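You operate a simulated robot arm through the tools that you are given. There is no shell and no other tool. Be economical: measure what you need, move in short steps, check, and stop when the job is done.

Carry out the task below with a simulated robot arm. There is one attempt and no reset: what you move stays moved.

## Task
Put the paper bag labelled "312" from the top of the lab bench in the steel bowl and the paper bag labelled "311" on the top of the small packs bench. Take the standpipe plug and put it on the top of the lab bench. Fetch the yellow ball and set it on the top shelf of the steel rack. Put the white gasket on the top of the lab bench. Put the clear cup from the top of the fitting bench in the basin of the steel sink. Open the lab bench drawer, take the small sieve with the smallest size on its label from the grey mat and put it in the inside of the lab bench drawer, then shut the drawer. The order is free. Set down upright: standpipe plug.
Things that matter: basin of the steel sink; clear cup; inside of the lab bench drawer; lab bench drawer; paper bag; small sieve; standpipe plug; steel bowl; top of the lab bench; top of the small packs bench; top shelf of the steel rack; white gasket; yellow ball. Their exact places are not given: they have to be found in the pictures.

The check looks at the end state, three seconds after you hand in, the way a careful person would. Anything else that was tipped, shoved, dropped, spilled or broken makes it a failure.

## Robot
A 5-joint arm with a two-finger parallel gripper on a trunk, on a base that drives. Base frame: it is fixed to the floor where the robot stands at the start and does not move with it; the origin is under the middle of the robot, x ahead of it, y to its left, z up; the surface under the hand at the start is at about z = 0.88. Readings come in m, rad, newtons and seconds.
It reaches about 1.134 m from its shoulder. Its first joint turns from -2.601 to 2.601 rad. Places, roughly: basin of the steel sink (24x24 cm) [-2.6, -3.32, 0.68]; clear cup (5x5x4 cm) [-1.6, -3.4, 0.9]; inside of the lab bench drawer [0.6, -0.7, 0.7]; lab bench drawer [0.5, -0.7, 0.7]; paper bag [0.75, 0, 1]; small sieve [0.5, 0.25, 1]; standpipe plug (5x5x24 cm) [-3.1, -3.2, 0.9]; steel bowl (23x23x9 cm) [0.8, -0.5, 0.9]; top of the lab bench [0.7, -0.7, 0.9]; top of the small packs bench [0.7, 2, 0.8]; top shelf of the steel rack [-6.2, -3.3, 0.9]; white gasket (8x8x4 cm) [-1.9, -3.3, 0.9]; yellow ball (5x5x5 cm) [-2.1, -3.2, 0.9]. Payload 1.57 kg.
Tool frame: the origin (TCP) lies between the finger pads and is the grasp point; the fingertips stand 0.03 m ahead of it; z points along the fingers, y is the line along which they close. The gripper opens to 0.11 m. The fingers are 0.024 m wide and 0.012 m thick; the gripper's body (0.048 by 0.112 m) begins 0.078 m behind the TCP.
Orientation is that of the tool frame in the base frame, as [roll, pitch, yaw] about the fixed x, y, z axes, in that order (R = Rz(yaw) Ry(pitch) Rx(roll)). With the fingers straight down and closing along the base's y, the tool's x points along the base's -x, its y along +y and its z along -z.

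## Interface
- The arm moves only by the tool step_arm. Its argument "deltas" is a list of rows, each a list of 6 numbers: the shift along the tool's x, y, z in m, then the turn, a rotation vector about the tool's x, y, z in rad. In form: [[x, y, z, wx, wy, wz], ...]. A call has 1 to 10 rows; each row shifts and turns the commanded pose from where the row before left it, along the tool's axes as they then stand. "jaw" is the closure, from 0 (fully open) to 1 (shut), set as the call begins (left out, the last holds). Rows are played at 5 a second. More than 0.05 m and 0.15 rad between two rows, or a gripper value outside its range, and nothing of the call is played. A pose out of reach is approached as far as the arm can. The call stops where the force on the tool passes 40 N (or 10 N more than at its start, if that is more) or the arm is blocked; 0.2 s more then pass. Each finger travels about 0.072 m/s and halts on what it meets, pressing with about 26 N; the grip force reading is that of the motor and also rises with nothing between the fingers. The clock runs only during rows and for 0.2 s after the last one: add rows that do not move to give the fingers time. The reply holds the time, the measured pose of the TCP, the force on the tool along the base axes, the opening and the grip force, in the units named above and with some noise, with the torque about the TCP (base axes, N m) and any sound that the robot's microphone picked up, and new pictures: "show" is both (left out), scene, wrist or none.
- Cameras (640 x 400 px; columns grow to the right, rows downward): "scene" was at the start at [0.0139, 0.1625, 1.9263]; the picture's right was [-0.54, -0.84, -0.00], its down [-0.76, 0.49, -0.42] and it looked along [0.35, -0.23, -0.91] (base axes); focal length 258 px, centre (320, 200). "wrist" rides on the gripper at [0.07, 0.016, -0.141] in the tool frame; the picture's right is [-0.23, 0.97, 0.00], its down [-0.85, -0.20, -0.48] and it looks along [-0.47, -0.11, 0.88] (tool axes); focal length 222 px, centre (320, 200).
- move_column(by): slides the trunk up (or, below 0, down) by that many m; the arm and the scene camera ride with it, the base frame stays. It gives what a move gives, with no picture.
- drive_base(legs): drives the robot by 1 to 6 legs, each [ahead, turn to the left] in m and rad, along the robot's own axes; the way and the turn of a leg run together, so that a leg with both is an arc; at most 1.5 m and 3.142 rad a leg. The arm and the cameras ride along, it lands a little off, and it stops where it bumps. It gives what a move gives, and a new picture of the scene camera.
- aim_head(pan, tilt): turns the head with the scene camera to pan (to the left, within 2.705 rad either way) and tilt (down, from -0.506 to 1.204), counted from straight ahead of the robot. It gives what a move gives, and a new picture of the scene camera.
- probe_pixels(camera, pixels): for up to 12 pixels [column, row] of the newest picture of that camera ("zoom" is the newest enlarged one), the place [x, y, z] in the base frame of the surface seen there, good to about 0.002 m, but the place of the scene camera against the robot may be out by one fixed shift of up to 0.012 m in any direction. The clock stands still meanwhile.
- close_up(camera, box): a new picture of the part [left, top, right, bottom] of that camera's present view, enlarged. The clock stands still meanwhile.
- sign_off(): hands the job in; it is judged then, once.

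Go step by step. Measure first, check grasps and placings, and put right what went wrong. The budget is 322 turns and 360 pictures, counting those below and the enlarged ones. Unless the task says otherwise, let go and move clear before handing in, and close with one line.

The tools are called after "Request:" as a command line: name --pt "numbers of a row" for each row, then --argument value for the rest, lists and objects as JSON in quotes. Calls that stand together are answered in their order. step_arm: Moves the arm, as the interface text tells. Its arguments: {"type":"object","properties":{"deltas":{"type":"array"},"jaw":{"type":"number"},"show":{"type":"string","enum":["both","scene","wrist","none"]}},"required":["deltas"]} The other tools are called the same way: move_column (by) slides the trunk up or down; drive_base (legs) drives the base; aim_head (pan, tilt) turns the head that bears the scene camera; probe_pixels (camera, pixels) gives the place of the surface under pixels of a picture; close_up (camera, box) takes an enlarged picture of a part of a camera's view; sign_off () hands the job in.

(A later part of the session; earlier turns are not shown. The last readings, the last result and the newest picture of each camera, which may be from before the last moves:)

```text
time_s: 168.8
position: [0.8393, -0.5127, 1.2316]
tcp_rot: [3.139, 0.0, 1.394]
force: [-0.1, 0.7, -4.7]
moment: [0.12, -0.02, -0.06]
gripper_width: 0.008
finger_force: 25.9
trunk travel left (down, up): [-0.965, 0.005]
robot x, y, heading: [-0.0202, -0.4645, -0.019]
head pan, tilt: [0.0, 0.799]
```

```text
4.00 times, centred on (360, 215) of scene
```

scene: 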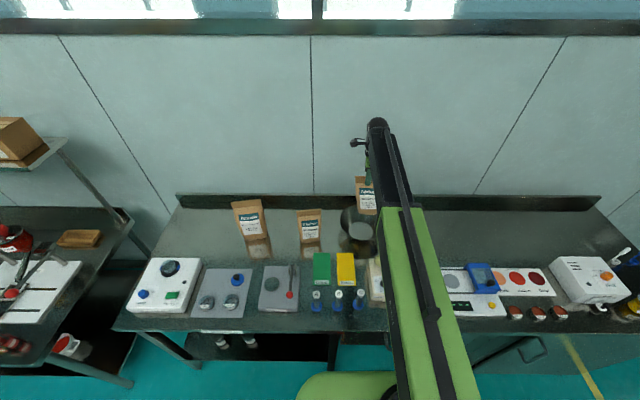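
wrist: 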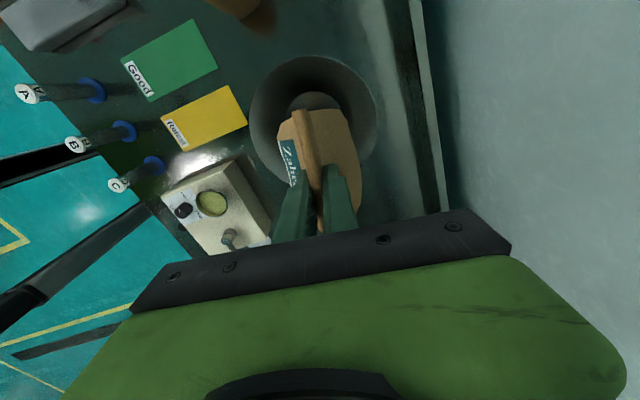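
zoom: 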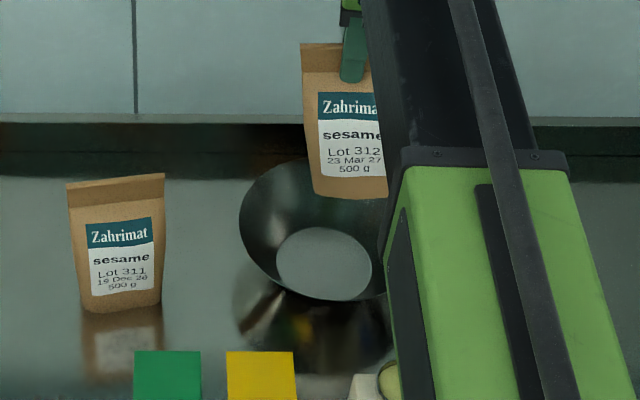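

Bag crimp is centred on the jaw. Nudge over the bowl centre and lower 0.125 first.

Request:
step_arm --pt "-0.0083 -0.0066 0 0 0 0" --show "none"

Request:
move_column --by -0.125

Request:
step_arm --pt "0 0 0 0 0 0" --show "both"

```text
time_s: 169.2
position: [0.8302, -0.5184, 1.232]
tcp_rot: [3.139, 0.0, 1.393]
force: [0.3, 0.3, -5.1]
moment: [0.13, -0.06, 0.03]
gripper_width: 0.0077
finger_force: 26.2
trunk travel left (down, up): [-0.965, 0.005]
robot x, y, heading: [-0.0184, -0.4627, -0.013]
head pan, tilt: [0.0, 0.799]
```

```text
time_s: 170.8
position: [0.8312, -0.5169, 1.1069]
tcp_rot: [3.14, 0.0, 1.395]
force: [-0.9, 1.6, -5.1]
moment: [0.34, 0.07, -0.01]
gripper_width: 0.0079
finger_force: 26.3
trunk travel left (down, up): [-0.84, 0.13]
robot x, y, heading: [-0.0212, -0.4638, -0.02]
head pan, tilt: [0.0, 0.799]
```

```text
time_s: 171.2
position: [0.8298, -0.5184, 1.107]
tcp_rot: [3.139, 0.0, 1.395]
force: [0.4, 0.8, -4.0]
moment: [0.31, -0.04, 0.01]
gripper_width: 0.0079
finger_force: 25.1
trunk travel left (down, up): [-0.84, 0.13]
robot x, y, heading: [-0.0171, -0.4637, -0.021]
head pan, tilt: [0.0, 0.799]
```

scene: 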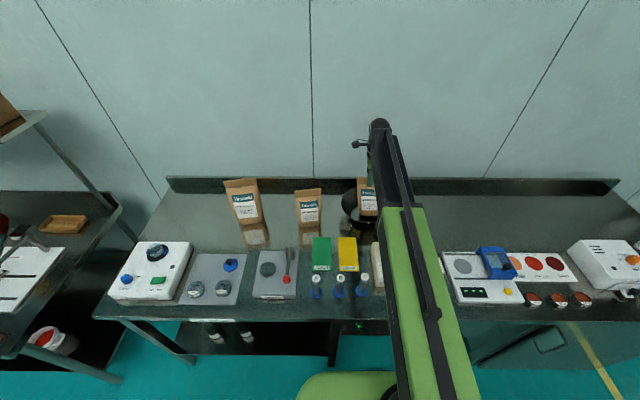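
wrist: 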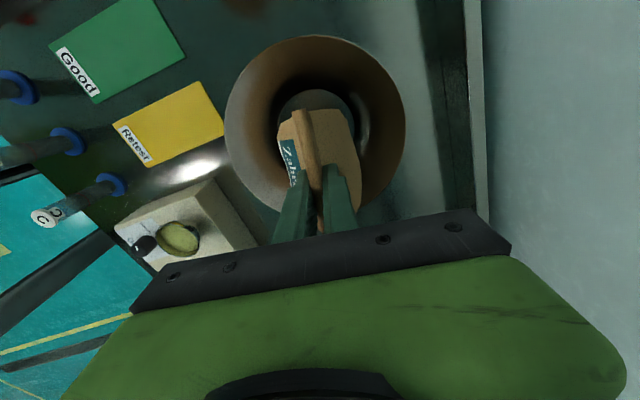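

The moment rose to 0.3 Nm: the bag's -y bottom corner is touching the bowl wall. Raise 1 cm, shift 15 mm to +y and lower again.

Request:
move_column --by 0.02

Request:
step_arm --pt "0.014 0 0 0 0 0" --pt "0 0 0 0 0 0" --show "wrist"

Request:
move_column --by -0.02

```text
time_s: 171.8
position: [0.8312, -0.5184, 1.1258]
tcp_rot: [3.138, 0.0, 1.396]
force: [-0.3, -0.4, -4.4]
moment: [0.07, 0.01, 0.0]
gripper_width: 0.0077
finger_force: 26.1
trunk travel left (down, up): [-0.86, 0.11]
robot x, y, heading: [-0.0227, -0.4627, -0.017]
head pan, tilt: [0.0, 0.799]
```

```text
time_s: 172.4
position: [0.8325, -0.5055, 1.1262]
tcp_rot: [3.136, -0.001, 1.393]
force: [0.5, 0.1, -5.2]
moment: [0.08, 0.0, 0.02]
gripper_width: 0.0078
finger_force: 26.8
trunk travel left (down, up): [-0.86, 0.11]
robot x, y, heading: [-0.0216, -0.4639, -0.02]
head pan, tilt: [0.0, 0.799]
```

wrist: 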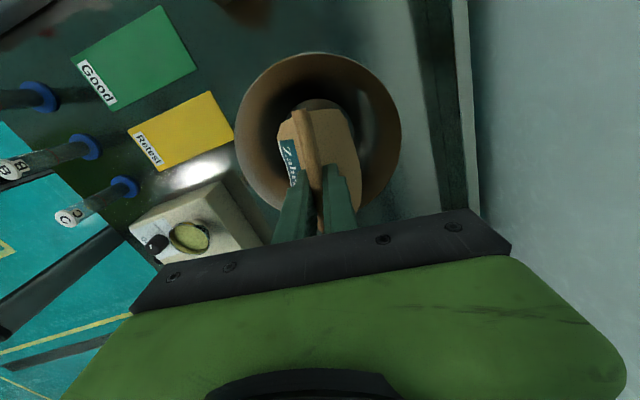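

```text
time_s: 173.1
position: [0.8331, -0.5062, 1.106]
tcp_rot: [3.138, 0.0, 1.396]
force: [-0.2, -0.1, -5.2]
moment: [0.09, 0.01, 0.01]
gripper_width: 0.008
finger_force: 26.5
trunk travel left (down, up): [-0.84, 0.13]
robot x, y, heading: [-0.0207, -0.4663, -0.019]
head pan, tilt: [0.0, 0.799]
```

Free now (moment 0.09). Lower further in small steps until the weight is taken.

Request:
move_column --by -0.01

Request:
move_column --by -0.006

```text
time_s: 173.7
position: [0.8332, -0.5051, 1.0965]
tcp_rot: [3.138, 0.0, 1.394]
force: [-0.2, 0.6, -4.6]
moment: [0.06, 0.0, -0.01]
gripper_width: 0.008
finger_force: 25.9
trunk travel left (down, up): [-0.83, 0.14]
robot x, y, heading: [-0.026, -0.4635, -0.015]
head pan, tilt: [0.0, 0.799]
```

```text
time_s: 174.2
position: [0.8339, -0.5049, 1.0903]
tcp_rot: [3.138, 0.0, 1.395]
force: [0.8, -0.2, -5.0]
moment: [0.08, -0.02, -0.02]
gripper_width: 0.0081
finger_force: 26.0
trunk travel left (down, up): [-0.824, 0.146]
robot x, y, heading: [-0.0229, -0.4621, -0.018]
head pan, tilt: [0.0, 0.799]
```

Request:
move_column --by -0.005

Request:
move_column --by -0.004

```text
time_s: 174.8
position: [0.8323, -0.505, 1.085]
tcp_rot: [3.138, 0.0, 1.393]
force: [0.4, -0.4, 2.8]
moment: [0.15, -0.09, 0.01]
gripper_width: 0.0079
finger_force: 25.6
trunk travel left (down, up): [-0.819, 0.151]
robot x, y, heading: [-0.0217, -0.4672, -0.017]
head pan, tilt: [0.0, 0.799]
```

```text
time_s: 175.3
position: [0.8317, -0.5055, 1.0835]
tcp_rot: [3.135, -0.001, 1.395]
force: [2.3, -4.5, 18.6]
moment: [-0.22, -0.33, -0.02]
gripper_width: 0.0081
finger_force: 25.8
trunk travel left (down, up): [-0.815, 0.155]
robot x, y, heading: [-0.022, -0.4668, -0.022]
head pan, tilt: [0.0, 0.799]
```

Bag has landed on the bowl's bottom. Back up 4 mm and open.

Request:
move_column --by 0.004

Request:
step_arm --pt "0 0 0 0 0 0" --pt "0 0 0 0 0 0" --pt "0 0 0 0 0 0" --pt "0 0 0 0 0 0" --jaw 0.3 --show "both"

```text
time_s: 175.8
position: [0.8318, -0.5044, 1.085]
tcp_rot: [3.138, 0.001, 1.393]
force: [-0.3, -0.2, -6.2]
moment: [0.12, 0.0, -0.01]
gripper_width: 0.0078
finger_force: 25.8
trunk travel left (down, up): [-0.819, 0.151]
robot x, y, heading: [-0.0212, -0.4646, -0.016]
head pan, tilt: [0.0, 0.799]
```

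```text
time_s: 176.8
position: [0.8323, -0.5045, 1.0854]
tcp_rot: [3.138, -0.002, 1.393]
force: [0.6, 0.6, -0.1]
moment: [-0.01, -0.02, -0.04]
gripper_width: 0.0769
finger_force: 0.1
trunk travel left (down, up): [-0.819, 0.151]
robot x, y, heading: [-0.0209, -0.461, -0.021]
head pan, tilt: [0.0, 0.799]
```

scene: 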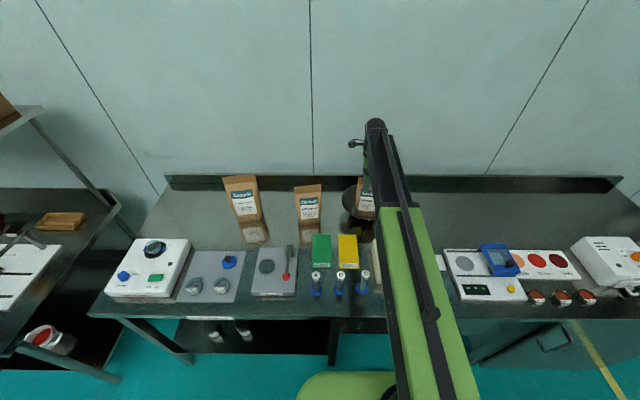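
wrist: 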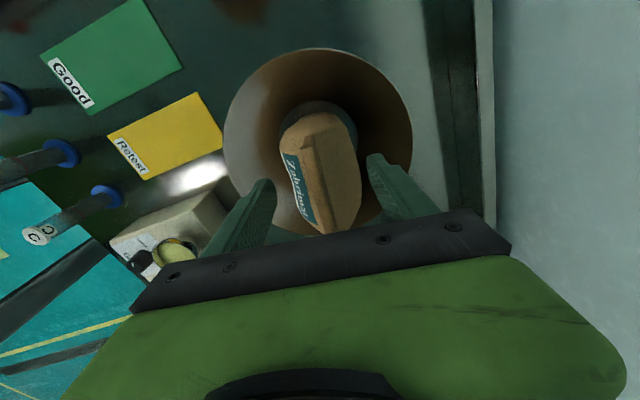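

The bag stands in the bowl. Raise and look.

Request:
move_column --by 0.15

Request:
step_arm --pt "0.045 0 0 0 0 0" --pt "0.045 0 0 0 0 0" --pt "0.045 0 0 0 0 0" --pt "0.045 0 0 0 0 0" --pt "0.045 -0.015 0 0 0 0" --jaw 0

```text
time_s: 178.6
position: [0.8322, -0.5061, 1.2359]
tcp_rot: [3.137, 0.0, 1.395]
force: [0.0, 0.5, 0.1]
moment: [0.01, 0.01, -0.01]
gripper_width: 0.077
finger_force: 0.1
trunk travel left (down, up): [-0.969, 0.001]
robot x, y, heading: [-0.0223, -0.4639, -0.017]
head pan, tilt: [0.0, 0.799]
```

```text
time_s: 179.8
position: [0.8584, -0.2805, 1.2361]
tcp_rot: [3.137, 0.0, 1.394]
force: [0.1, 0.4, 0.4]
moment: [-0.06, -0.04, 0.01]
gripper_width: 0.1099
finger_force: 0.1
trunk travel left (down, up): [-0.969, 0.001]
robot x, y, heading: [-0.0225, -0.4625, -0.017]
head pan, tilt: [0.0, 0.799]
```

scene: 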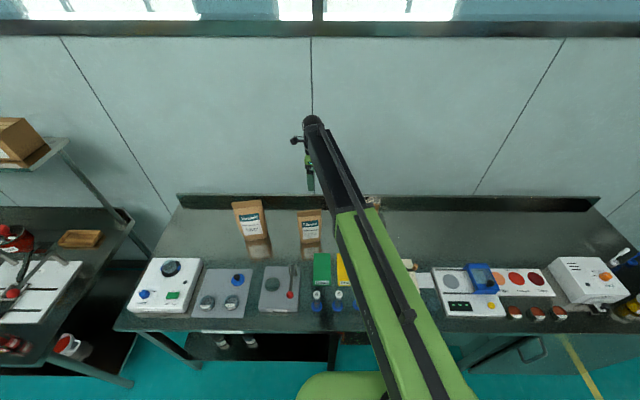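
wrist: 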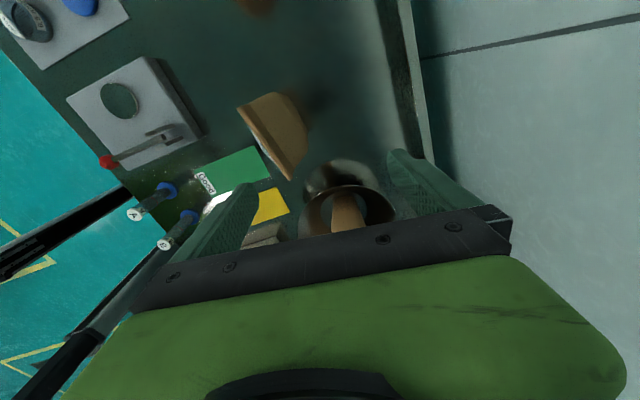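

Bag 311's crimp runs from wrist (242,106) to (291,180). Probe it.

Request:
close_up --camera "wrist" --box '[220, 80, 340, 200]'

Request:
probe_pixels --camera "wrist" --pixels '[[243, 108], [255, 125], [265, 141], [275, 157], [285, 172], [289, 178], [300, 120], [270, 96]]'

```text
3.33 times, centred on (280, 140) of wrist
```

zoom: 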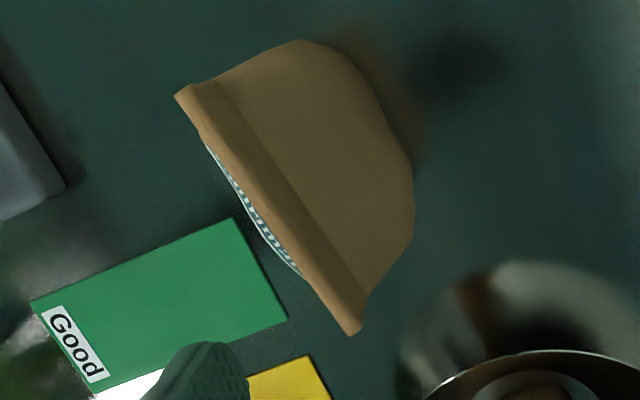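

```text
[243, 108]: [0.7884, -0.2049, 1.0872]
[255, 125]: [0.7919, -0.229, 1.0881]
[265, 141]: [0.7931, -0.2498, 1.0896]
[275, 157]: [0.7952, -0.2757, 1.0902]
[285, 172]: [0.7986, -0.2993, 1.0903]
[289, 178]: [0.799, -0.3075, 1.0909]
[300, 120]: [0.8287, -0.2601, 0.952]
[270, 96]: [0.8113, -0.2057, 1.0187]
```

Bag 311 crimp centre (0.794,-0.256). Spin -0.28, move above, lower to grip the crimp itself (TCP z≈1.083).

Request:
step_arm --pt "0 0 0 0 0 -0.14" --pt "0 0 0 0 0 -0.14" --pt "0.0155 -0.0308 0 0 0 0" --pt "0.0155 -0.0308 0 0 0 0" --show "none"

Request:
move_column --by -0.1

Request:
step_arm --pt "0 0 0 0 0 0" --show "wrist"

```text
time_s: 180.8
position: [0.7914, -0.258, 1.2363]
tcp_rot: [3.14, 0.0, 1.674]
force: [0.4, -1.2, -0.5]
moment: [0.01, -0.01, 0.01]
gripper_width: 0.1102
finger_force: 0.1
trunk travel left (down, up): [-0.969, 0.001]
robot x, y, heading: [-0.0226, -0.4647, -0.017]
head pan, tilt: [0.0, 0.799]
```

```text
time_s: 182.1
position: [0.7936, -0.2599, 1.1361]
tcp_rot: [3.139, 0.001, 1.677]
force: [-0.5, 0.4, -0.4]
moment: [-0.01, 0.0, 0.03]
gripper_width: 0.11
finger_force: 0.1
trunk travel left (down, up): [-0.869, 0.101]
robot x, y, heading: [-0.0199, -0.4637, -0.016]
head pan, tilt: [0.0, 0.799]
```

```text
time_s: 182.5
position: [0.7926, -0.2583, 1.1365]
tcp_rot: [3.137, -0.001, 1.677]
force: [-1.4, 0.4, 0.0]
moment: [0.03, 0.01, -0.01]
gripper_width: 0.11
finger_force: 0.1
trunk travel left (down, up): [-0.869, 0.101]
robot x, y, heading: [-0.0251, -0.4609, -0.016]
head pan, tilt: [0.0, 0.799]
```

wrist: 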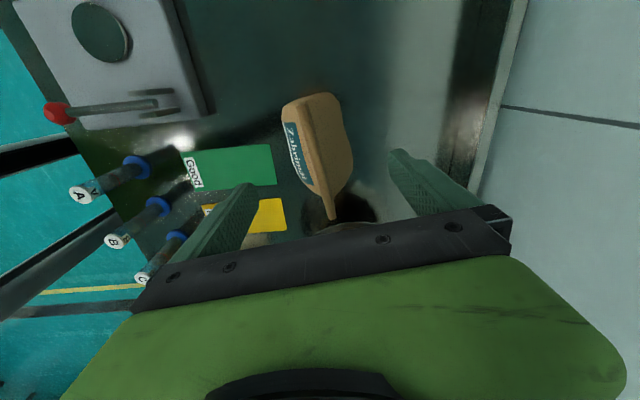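

Request:
move_column --by -0.053

Request:
step_arm --pt "0 0 0 0 0 0" --pt "0 0 0 0 0 0" --pt "0 0 0 0 0 0" --pt "0 0 0 0 0 0" --pt "0 0 0 0 0 0" --jaw 1 --show "wrist"

```text
time_s: 183.5
position: [0.7925, -0.2576, 1.084]
tcp_rot: [3.138, 0.001, 1.676]
force: [-0.2, -0.5, 0.3]
moment: [0.03, 0.04, 0.02]
gripper_width: 0.1103
finger_force: 0.1
trunk travel left (down, up): [-0.816, 0.154]
robot x, y, heading: [-0.0244, -0.4635, -0.016]
head pan, tilt: [0.0, 0.799]
```

```text
time_s: 184.7
position: [0.7936, -0.2578, 1.0821]
tcp_rot: [3.138, 0.0, 1.676]
force: [-0.1, 0.2, 0.6]
moment: [0.25, 0.29, -0.07]
gripper_width: 0.0078
finger_force: 26.0
trunk travel left (down, up): [-0.816, 0.154]
robot x, y, heading: [-0.0214, -0.4651, -0.013]
head pan, tilt: [0.0, 0.799]
```

wrist: 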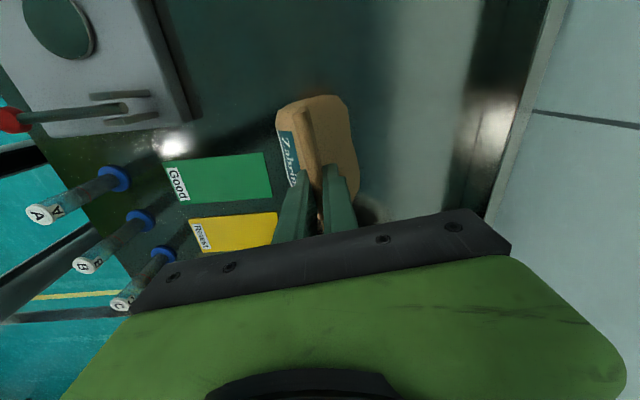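

Crimp held (7.8 mm). Lift, back off, and drive to face the small packs bench.

Request:
move_column --by 0.153

Request:
drive_base --legs '[[-0.55, 0]]'

Request:
aim_head --pan -0.12 --tilt 0.7

Request:
close_up --camera "scene" --box '[200, 100, 440, 250]'

```text
time_s: 186.4
position: [0.794, -0.2573, 1.2359]
tcp_rot: [3.138, -0.001, 1.677]
force: [0.1, 0.0, -5.8]
moment: [0.02, -0.01, -0.02]
gripper_width: 0.0076
finger_force: 25.7
trunk travel left (down, up): [-0.969, 0.001]
robot x, y, heading: [-0.0207, -0.4666, -0.019]
head pan, tilt: [0.0, 0.799]
```

```text
time_s: 189.7
position: [0.2361, -0.2542, 1.2367]
tcp_rot: [3.137, 0.001, 1.663]
force: [-0.8, 0.1, -5.5]
moment: [-0.03, 0.02, -0.05]
gripper_width: 0.0079
finger_force: 26.4
trunk travel left (down, up): [-0.969, 0.001]
robot x, y, heading: [-0.5807, -0.4507, -0.034]
head pan, tilt: [0.0, 0.799]
```

scene: 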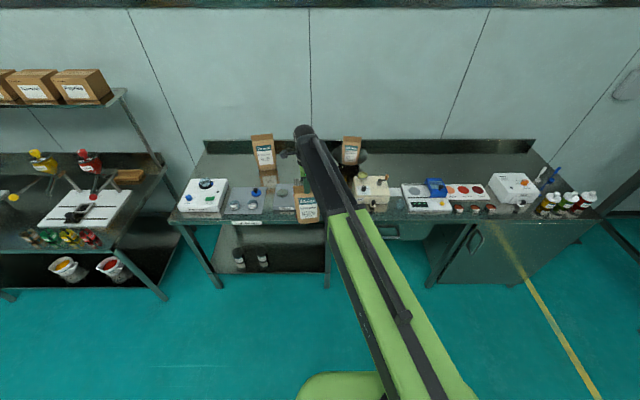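

```text
time_s: 190.3
position: [0.2364, -0.2533, 1.2351]
tcp_rot: [3.138, -0.001, 1.664]
force: [0.0, -0.2, -4.0]
moment: [0.02, -0.01, -0.03]
gripper_width: 0.0076
finger_force: 26.1
trunk travel left (down, up): [-0.969, 0.001]
robot x, y, heading: [-0.5782, -0.4479, -0.032]
head pan, tilt: [-0.12, 0.7]
```

scene: 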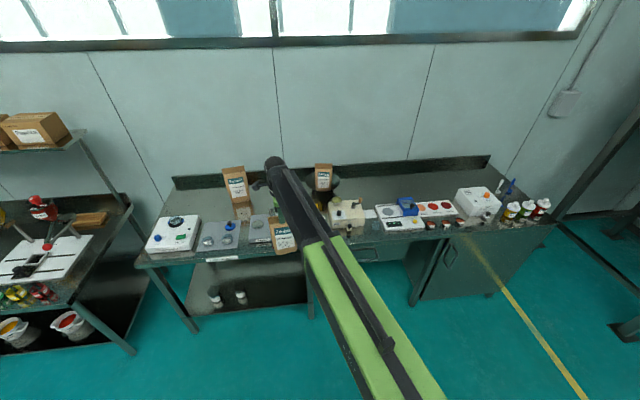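

```text
2.67 times, centred on (320, 175) of scene
```

zoom: 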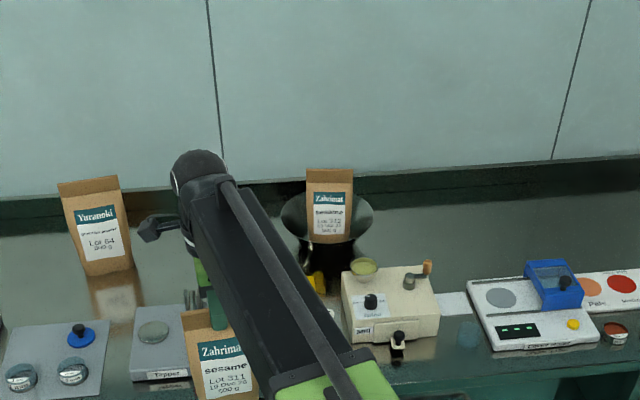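

Bag 312 stands well in the bowl. Drive left along the lane to the packs bench.

Request:
drive_base --legs '[[0, 1.6], [1.4, 0], [0, -1.57]]'

Request:
aim_head --pan 0.0 --tilt 0.75

```text
time_s: 204.9
position: [0.2457, 1.1581, 1.2347]
tcp_rot: [3.139, 0.001, 1.699]
force: [0.5, -0.5, -6.1]
moment: [0.04, 0.03, 0.0]
gripper_width: 0.0077
finger_force: 25.6
trunk travel left (down, up): [-0.969, 0.001]
robot x, y, heading: [-0.5649, 0.9246, 0.013]
head pan, tilt: [-0.12, 0.7]
```

scene: 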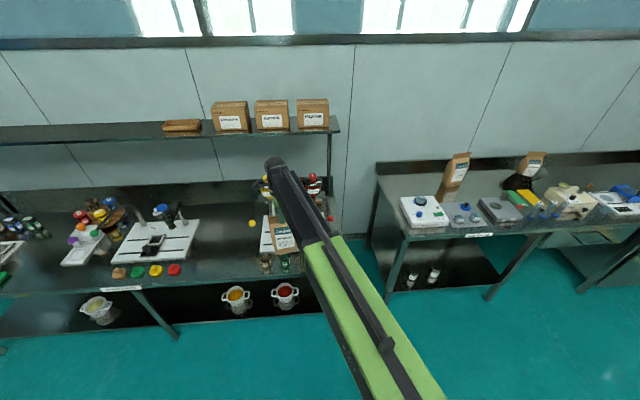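

```text
time_s: 205.6
position: [0.2421, 1.1592, 1.2364]
tcp_rot: [3.139, 0.004, 1.7]
force: [0.2, 0.4, -5.1]
moment: [0.0, -0.03, 0.01]
gripper_width: 0.0079
finger_force: 25.9
trunk travel left (down, up): [-0.969, 0.001]
robot x, y, heading: [-0.5656, 0.9292, 0.017]
head pan, tilt: [0.0, 0.75]
```

scene: 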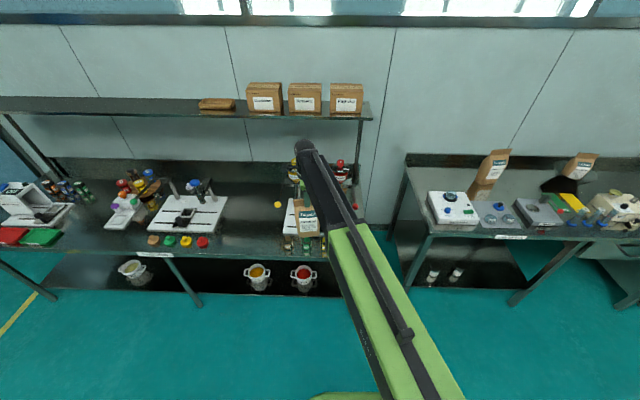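

A free patch shows near (250,210) between the two white boards. Zoom and probe it and the shelf.

Request:
close_up --camera "scene" --box '[120, 80, 380, 300]'

Request:
probe_pixels --camera "scene" --pixels '[[240, 200], [260, 200], [250, 220], [250, 245], [232, 215], [276, 205], [285, 200], [227, 200], [240, 115], [240, 107], [200, 250], [278, 200]]'

```text
1.82 times, centred on (250, 190) of scene
```

zoom: 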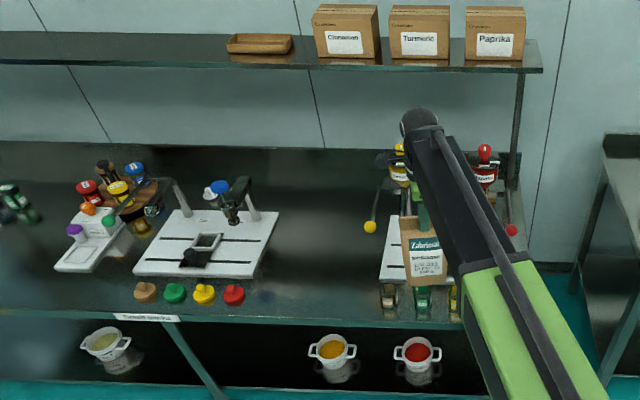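

```text
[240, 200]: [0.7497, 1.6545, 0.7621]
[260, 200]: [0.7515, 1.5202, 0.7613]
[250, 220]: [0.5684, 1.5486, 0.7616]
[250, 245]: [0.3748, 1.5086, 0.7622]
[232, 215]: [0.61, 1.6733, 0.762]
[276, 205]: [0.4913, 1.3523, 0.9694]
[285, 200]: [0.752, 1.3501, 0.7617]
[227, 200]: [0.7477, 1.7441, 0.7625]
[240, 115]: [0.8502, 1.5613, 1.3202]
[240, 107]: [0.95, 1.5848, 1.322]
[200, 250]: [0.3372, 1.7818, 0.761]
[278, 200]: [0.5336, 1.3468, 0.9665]
```

The bench top is z=0.762 and (0.60,1.56) is free (about 0.28 m wide). Move in line with it.

Request:
drive_base --legs '[[0, 1.555], [0.4, 0], [0, -1.57], [0.3, 0]]'

Request:
step_arm --pt "0 0 0 0 0 0"

```text
time_s: 217.3
position: [0.549, 1.5355, 1.2344]
tcp_rot: [3.138, 0.002, 1.678]
force: [0.7, -0.1, -4.9]
moment: [0.01, 0.01, -0.01]
gripper_width: 0.0078
finger_force: 26.1
trunk travel left (down, up): [-0.969, 0.001]
robot x, y, heading: [-0.2681, 1.3182, -0.009]
head pan, tilt: [0.0, 0.75]
```

scene: 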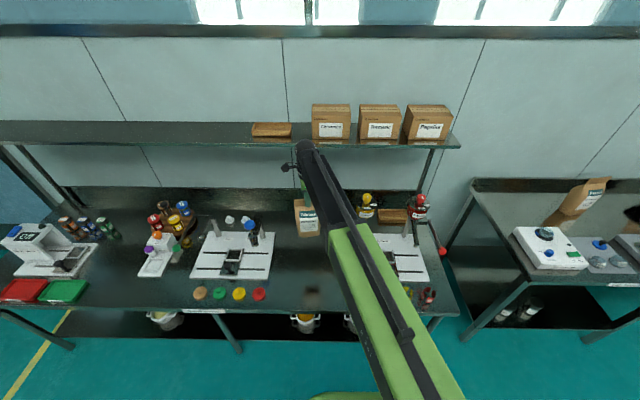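

```text
time_s: 217.7
position: [0.5474, 1.5362, 1.2345]
tcp_rot: [3.138, 0.0, 1.677]
force: [0.0, 1.1, -5.9]
moment: [0.01, 0.02, -0.02]
gripper_width: 0.0077
finger_force: 26.0
trunk travel left (down, up): [-0.969, 0.001]
robot x, y, heading: [-0.2674, 1.3223, -0.013]
head pan, tilt: [0.0, 0.75]
```

scene: 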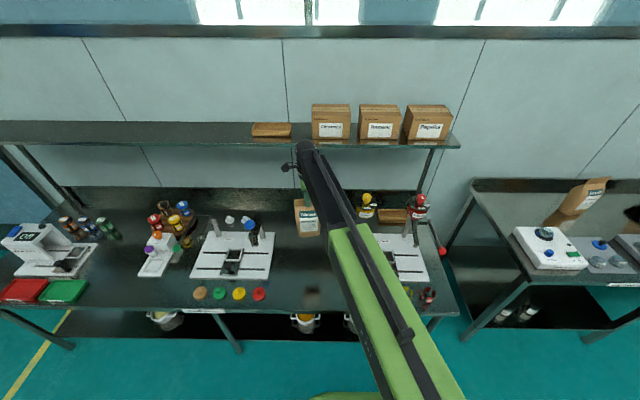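
wrist: 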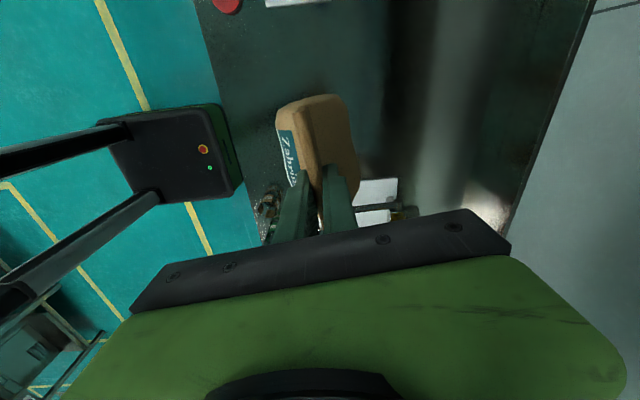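

Request:
step_arm --pt "0.022 0.01 0 0 0 0" --show "none"

Request:
move_column --by -0.26

Request:
step_arm --pt "0 0 0 0 0 0"

```text
time_s: 218.1
position: [0.5574, 1.5589, 1.2359]
tcp_rot: [3.14, 0.002, 1.678]
force: [-0.3, -0.9, -5.8]
moment: [0.0, 0.02, 0.02]
gripper_width: 0.0077
finger_force: 26.2
trunk travel left (down, up): [-0.969, 0.001]
robot x, y, heading: [-0.2619, 1.3226, -0.015]
head pan, tilt: [0.0, 0.75]
```

```text
time_s: 220.8
position: [0.5573, 1.5586, 0.9766]
tcp_rot: [3.137, 0.0, 1.676]
force: [-0.2, 0.0, -4.9]
moment: [0.02, -0.01, 0.01]
gripper_width: 0.0078
finger_force: 25.4
trunk travel left (down, up): [-0.709, 0.261]
robot x, y, heading: [-0.2664, 1.3253, -0.005]
head pan, tilt: [0.0, 0.75]
```

```text
time_s: 221.2
position: [0.5571, 1.558, 0.9755]
tcp_rot: [3.138, 0.001, 1.678]
force: [0.0, 0.0, -5.4]
moment: [0.01, 0.01, 0.0]
gripper_width: 0.0077
finger_force: 26.0
trunk travel left (down, up): [-0.709, 0.261]
robot x, y, heading: [-0.2687, 1.3246, -0.007]
head pan, tilt: [0.0, 0.75]
```

scene: 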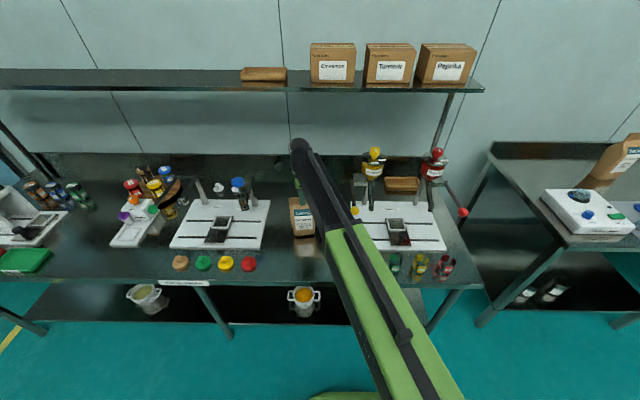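
wrist: 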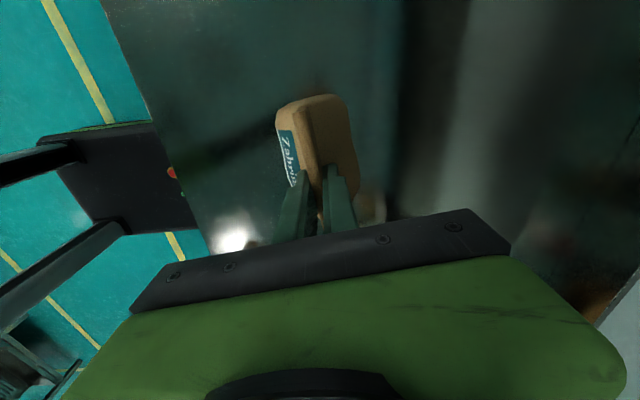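

Request:
move_column --by -0.011

Request:
move_column --by -0.003

```text
time_s: 221.8
position: [0.5578, 1.558, 0.965]
tcp_rot: [3.137, 0.0, 1.677]
force: [-0.3, 0.5, -5.4]
moment: [-0.02, -0.01, -0.04]
gripper_width: 0.0075
finger_force: 25.8
trunk travel left (down, up): [-0.698, 0.272]
robot x, y, heading: [-0.2671, 1.3224, -0.009]
head pan, tilt: [0.0, 0.75]
```

```text
time_s: 222.3
position: [0.5563, 1.5585, 0.9632]
tcp_rot: [3.136, 0.001, 1.678]
force: [4.5, 1.2, 16.3]
moment: [0.09, -0.37, 0.01]
gripper_width: 0.008
finger_force: 25.9
trunk travel left (down, up): [-0.695, 0.275]
robot x, y, heading: [-0.2693, 1.3225, -0.009]
head pan, tilt: [0.0, 0.75]
```

Contact with the bench. Ease up 2 mm, release and raise.

Request:
move_column --by 0.002

Request:
step_arm --pt "0 0 0 0 0 0" --pt "0 0 0 0 0 0" --pt "0 0 0 0 0 0" --pt "0 0 0 0 0 0" --jaw 0.35 --show "none"

Request:
move_column --by 0.272

Request:
drive_base --legs '[[-0.35, 0]]'

Request:
close_up --camera "scene" --box '[200, 130, 440, 280]'

```text
time_s: 222.8
position: [0.5564, 1.5568, 0.9632]
tcp_rot: [3.14, 0.002, 1.677]
force: [0.0, 0.9, -5.1]
moment: [0.01, -0.05, 0.0]
gripper_width: 0.0079
finger_force: 26.2
trunk travel left (down, up): [-0.697, 0.273]
robot x, y, heading: [-0.2637, 1.322, -0.013]
head pan, tilt: [0.0, 0.75]
```

```text
time_s: 223.8
position: [0.5561, 1.5569, 0.9647]
tcp_rot: [3.138, 0.001, 1.678]
force: [0.7, 0.1, -0.2]
moment: [-0.01, 0.0, -0.01]
gripper_width: 0.0715
finger_force: 0.0
trunk travel left (down, up): [-0.697, 0.273]
robot x, y, heading: [-0.2676, 1.3237, -0.009]
head pan, tilt: [0.0, 0.75]
```

```text
time_s: 226.6
position: [0.5563, 1.5571, 1.2361]
tcp_rot: [3.139, 0.0, 1.678]
force: [0.5, -0.6, 0.4]
moment: [-0.02, -0.01, 0.02]
gripper_width: 0.0716
finger_force: 0.0
trunk travel left (down, up): [-0.969, 0.001]
robot x, y, heading: [-0.2636, 1.3276, -0.011]
head pan, tilt: [0.0, 0.75]
```

```text
time_s: 228.8
position: [0.2079, 1.5607, 1.2373]
tcp_rot: [3.137, 0.003, 1.675]
force: [-0.1, 0.7, -0.6]
moment: [0.02, -0.03, -0.01]
gripper_width: 0.0714
finger_force: 0.1
trunk travel left (down, up): [-0.969, 0.001]
robot x, y, heading: [-0.614, 1.3289, -0.014]
head pan, tilt: [0.0, 0.75]
```

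scene: 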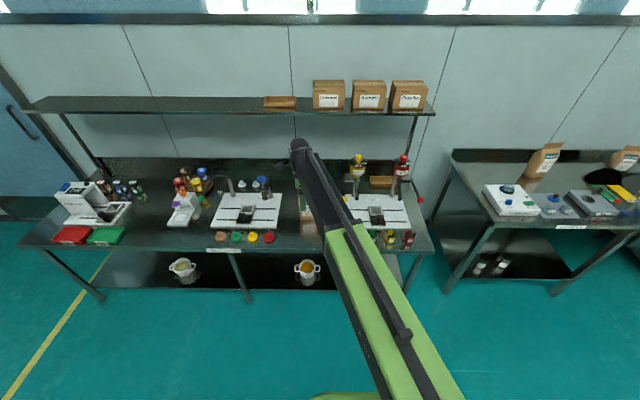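

```text
2.67 times, centred on (320, 205) of scene
```

zoom: 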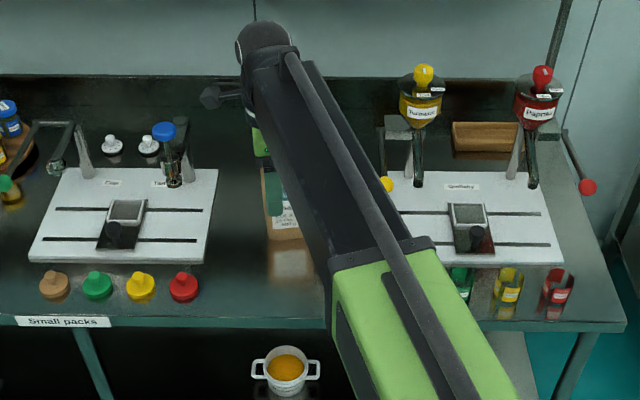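

Bag 311 stands on the small packs bench. Now drive to the clean-down area, first to (-0.6,-1.5).

Request:
drive_base --legs '[[0, -1.557], [1.45, 0], [1.3, 0]]'

Request:
aim_head --pan -0.7 --tilt 0.45

```text
time_s: 246.1
position: [-0.2952, -2.285, 1.2354]
tcp_rot: [3.137, 0.002, 0.143]
force: [-0.2, -0.4, -0.1]
moment: [0.04, 0.02, 0.0]
gripper_width: 0.0717
finger_force: 0.1
trunk travel left (down, up): [-0.969, 0.001]
robot x, y, heading: [-0.5615, -1.4734, -1.548]
head pan, tilt: [0.0, 0.75]
```

scene: 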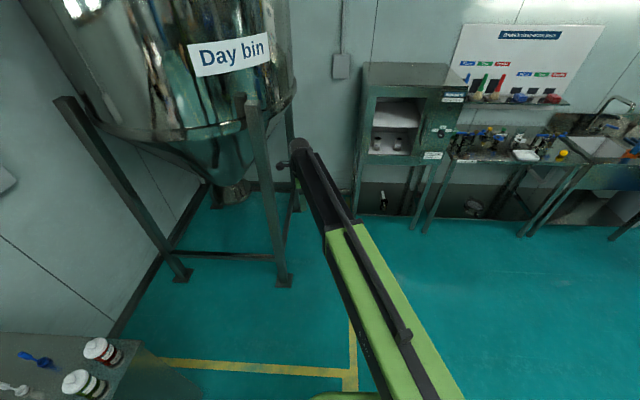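

```text
time_s: 247.2
position: [-0.2968, -2.2833, 1.2356]
tcp_rot: [3.138, 0.004, 0.142]
force: [-0.1, -0.2, -0.1]
moment: [0.02, 0.02, 0.0]
gripper_width: 0.0717
finger_force: 0.1
trunk travel left (down, up): [-0.969, 0.001]
robot x, y, heading: [-0.5573, -1.4669, -1.548]
head pan, tilt: [-0.7, 0.45]
```

scene: 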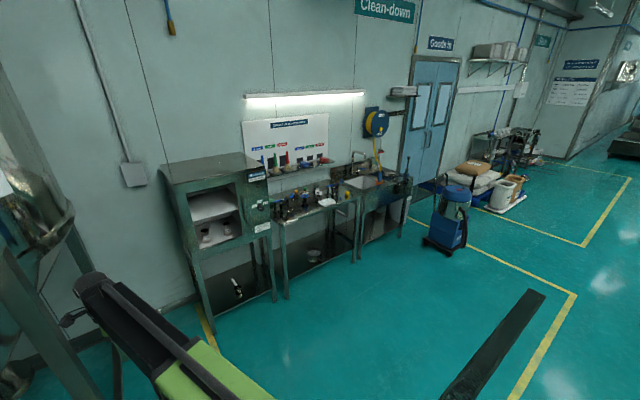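

The clean-down line is ahead-right. Drive west at y≈-1.47, then face it from x≈-1.9.

Request:
drive_base --legs '[[0, -1.593], [1.33, 0], [0, 1.571], [0.25, 0]]'

Request:
aim_head --pan 0 --tilt 0.6

```text
time_s: 263.0
position: [-1.6315, -2.5262, 1.2365]
tcp_rot: [3.138, 0.002, 0.12]
force: [-0.7, -0.5, -0.1]
moment: [-0.02, -0.03, 0.04]
gripper_width: 0.0718
finger_force: 0.1
trunk travel left (down, up): [-0.969, 0.001]
robot x, y, heading: [-1.8607, -1.7054, -1.578]
head pan, tilt: [-0.7, 0.45]
```

scene: 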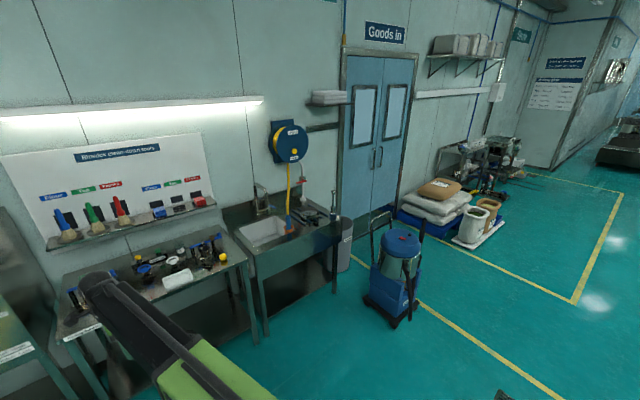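

```text
time_s: 264.1
position: [-1.6319, -2.5261, 1.2363]
tcp_rot: [3.139, 0.004, 0.122]
force: [0.2, 0.7, 0.2]
moment: [-0.02, 0.02, -0.02]
gripper_width: 0.0717
finger_force: 0.0
trunk travel left (down, up): [-0.969, 0.001]
robot x, y, heading: [-1.8614, -1.7041, -1.577]
head pan, tilt: [0.0, 0.6]
```

scene: 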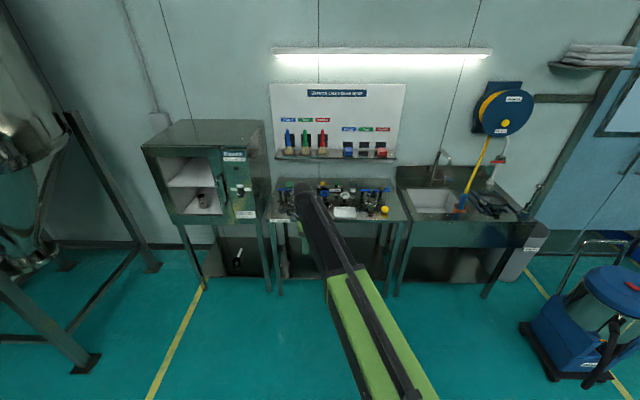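

Zoom on the fitting bench and sink.

Request:
close_up --camera "scene" --box '[260, 150, 420, 250]'

Request:
close_up --camera "scene" --box '[390, 130, 560, 240]'

Request:
probe_pixels --camera "scene" --pixels '[[400, 218], [290, 220], [384, 211], [345, 213], [435, 200], [415, 222], [520, 222], [275, 155], [490, 205], [345, 185], [330, 157]]'

```text
4.00 times, centred on (340, 200) of scene
```

zoom: 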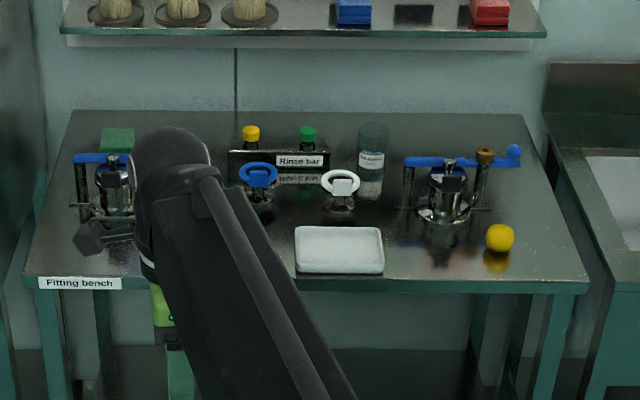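

```text
3.64 times, centred on (475, 185) of scene
```

zoom: 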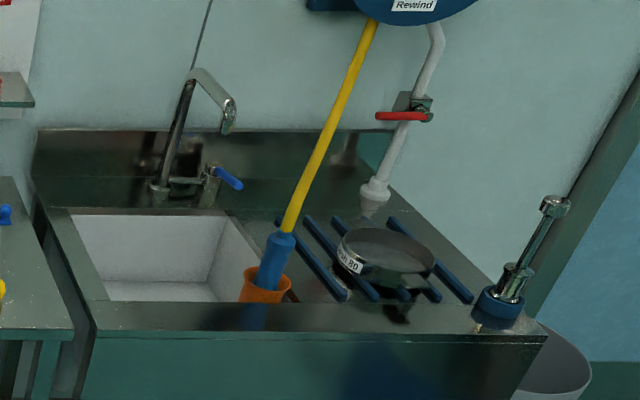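

```text
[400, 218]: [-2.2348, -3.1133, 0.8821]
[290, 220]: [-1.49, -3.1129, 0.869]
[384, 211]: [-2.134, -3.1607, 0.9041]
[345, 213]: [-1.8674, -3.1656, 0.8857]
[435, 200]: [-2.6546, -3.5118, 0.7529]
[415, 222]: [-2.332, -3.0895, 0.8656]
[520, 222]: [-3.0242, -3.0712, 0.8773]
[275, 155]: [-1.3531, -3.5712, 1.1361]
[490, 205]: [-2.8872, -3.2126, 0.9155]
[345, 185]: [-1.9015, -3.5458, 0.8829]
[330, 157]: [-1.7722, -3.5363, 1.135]
```

Bench top z≈0.882, front y≈-3.11, shelf front y≈-3.54. Drive nearer to inspect.

Request:
drive_base --legs '[[0.6, 0]]'

Request:
step_arm --pt "0 0 0 0 0 0" --show "wrist"

Request:
close_up --camera "scene" --box '[220, 150, 440, 290]'

```text
time_s: 267.6
position: [-1.6335, -3.1567, 1.2349]
tcp_rot: [3.139, 0.002, 0.122]
force: [-0.4, 0.9, 0.1]
moment: [-0.01, 0.02, 0.02]
gripper_width: 0.0717
finger_force: 0.0
trunk travel left (down, up): [-0.969, 0.001]
robot x, y, heading: [-1.8593, -2.3341, -1.572]
head pan, tilt: [0.0, 0.6]
```

scene: 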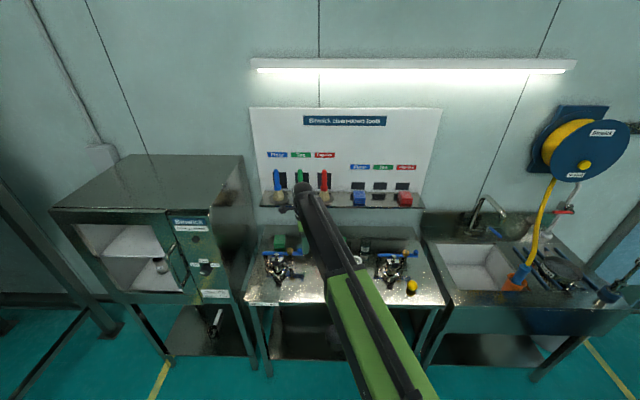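

```text
time_s: 268.0
position: [-1.6344, -3.1565, 1.2353]
tcp_rot: [3.137, 0.003, 0.122]
force: [0.0, -0.6, 1.0]
moment: [-0.01, -0.02, 0.0]
gripper_width: 0.0712
finger_force: 0.1
trunk travel left (down, up): [-0.969, 0.001]
robot x, y, heading: [-1.8601, -2.3395, -1.569]
head pan, tilt: [0.0, 0.6]
```

wrist: 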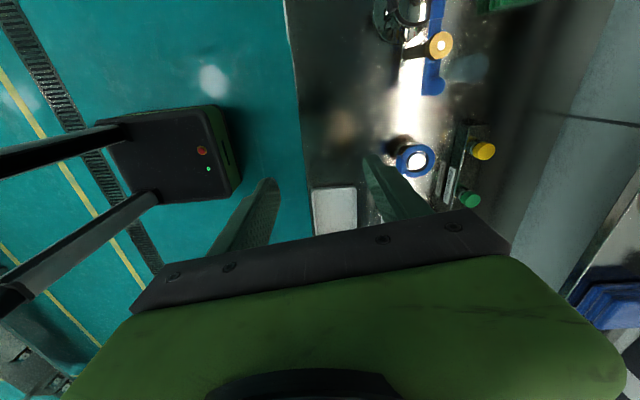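

```text
2.86 times, centred on (330, 220) of scene
```

zoom: 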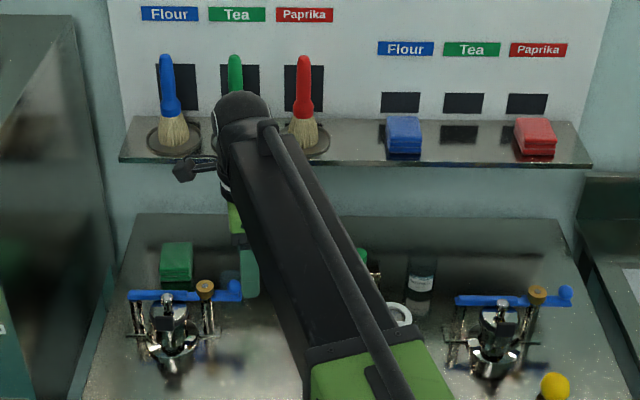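

Request:
close_up --camera "wrist" --box '[300, 0, 540, 220]'

Request:
probe_pixels --camera "wrist" --pixels '[[465, 68], [480, 70], [415, 160], [483, 150], [440, 45], [433, 70], [400, 25], [540, 5], [335, 210]]'

```text
1.82 times, centred on (420, 110) of wrist
```

zoom: 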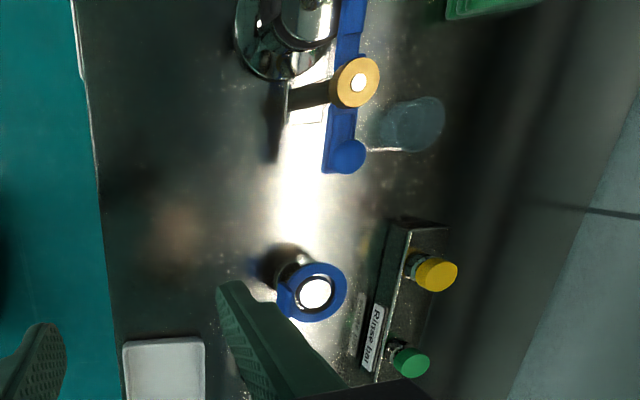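

```text
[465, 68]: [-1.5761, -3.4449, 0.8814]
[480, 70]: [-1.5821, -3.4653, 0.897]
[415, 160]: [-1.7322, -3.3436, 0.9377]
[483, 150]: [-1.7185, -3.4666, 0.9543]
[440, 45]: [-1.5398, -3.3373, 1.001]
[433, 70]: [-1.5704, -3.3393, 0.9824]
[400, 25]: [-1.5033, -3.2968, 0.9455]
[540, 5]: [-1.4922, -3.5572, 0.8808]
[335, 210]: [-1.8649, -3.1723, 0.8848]
```

The clear cup stands at about (-1.578,-3.44), behind a clamp's blue lever (top z≈1.0). Drive 0.22 nearer, turn the jaw to close along x.

Request:
drive_base --legs '[[0.22, 0]]'

Request:
step_arm --pt "0 0 0 0 0 -0.145" --pt "0 0 0 0 0 -0.145" --pt "0 0 0 0 0 -0.145" --pt "0 0 0 0 0 -0.145" --pt "0 0 0 0 0 -0.145" --pt "0 0 0 0 0 -0.145" --pt "0 0 0 0 0 -0.145" --pt "0 0 0 0 0 -0.145" --pt "0 0 0 0 0 -0.145" --pt "0 0 0 0 0 -0.145" --show "none"

Request:
step_arm --pt "0 0.04 0 0 0 0" --pt "0 0.015 0 0 0 0"

```text
time_s: 269.7
position: [-1.6342, -3.378, 1.2342]
tcp_rot: [3.138, 0.002, 0.123]
force: [0.7, -0.5, -0.2]
moment: [0.02, 0.02, 0.01]
gripper_width: 0.0716
finger_force: 0.0
trunk travel left (down, up): [-0.969, 0.001]
robot x, y, heading: [-1.8648, -2.5561, -1.571]
head pan, tilt: [0.0, 0.6]
```

scene: 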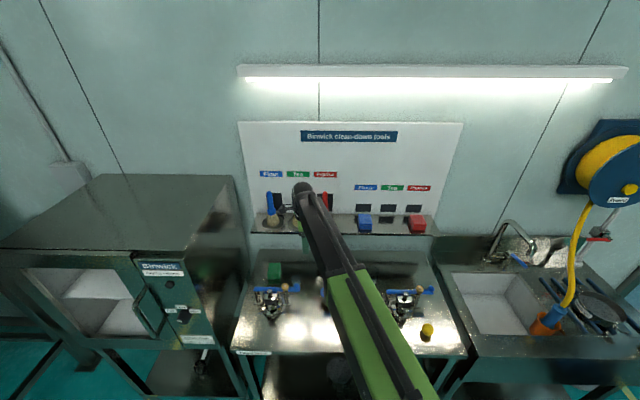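

```text
time_s: 271.9
position: [-1.6331, -3.3766, 1.2356]
tcp_rot: [3.141, 0.002, 1.573]
force: [-0.4, -0.1, 0.5]
moment: [-0.01, 0.01, 0.01]
gripper_width: 0.0716
finger_force: 0.1
trunk travel left (down, up): [-0.969, 0.001]
robot x, y, heading: [-1.8629, -2.5592, -1.581]
head pan, tilt: [0.0, 0.6]
```

```text
time_s: 272.5
position: [-1.5793, -3.3775, 1.2356]
tcp_rot: [-3.141, 0.004, 1.574]
force: [-0.3, 0.3, -0.3]
moment: [-0.02, -0.02, 0.02]
gripper_width: 0.0712
finger_force: 0.0
trunk travel left (down, up): [-0.969, 0.001]
robot x, y, heading: [-1.8596, -2.5592, -1.574]
head pan, tilt: [0.0, 0.6]
```

scene: 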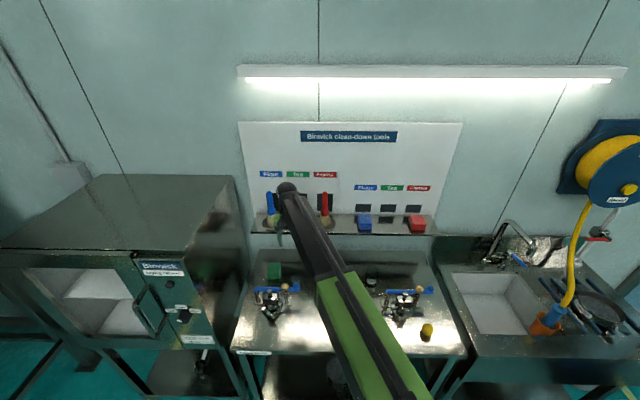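
wrist: 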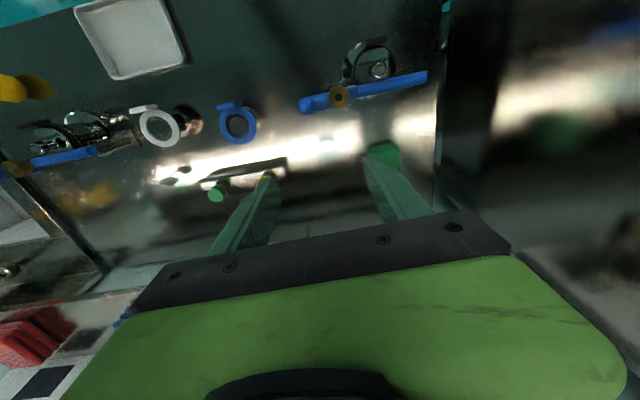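

Request:
close_up --camera "wrist" --box '[260, 60, 440, 210]'

Request:
close_up --camera "wrist" --box '[60, 80, 280, 210]'

```text
2.67 times, centred on (350, 135) of wrist
```

zoom: 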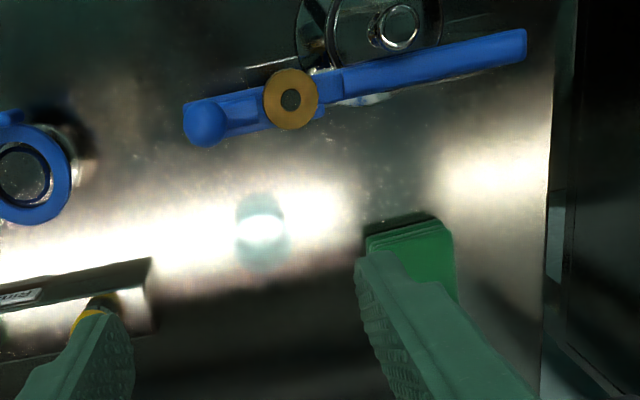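

```text
2.91 times, centred on (170, 145) of wrist
```

zoom: 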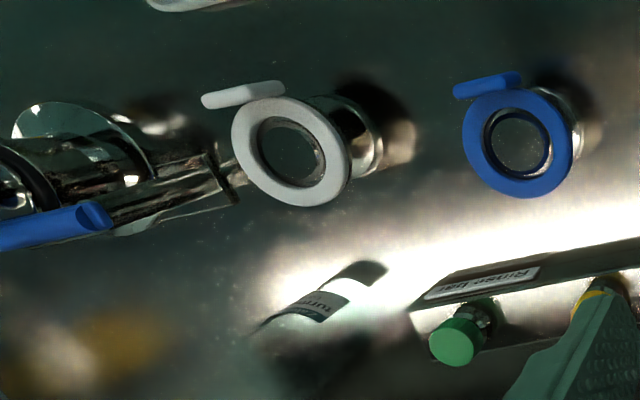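

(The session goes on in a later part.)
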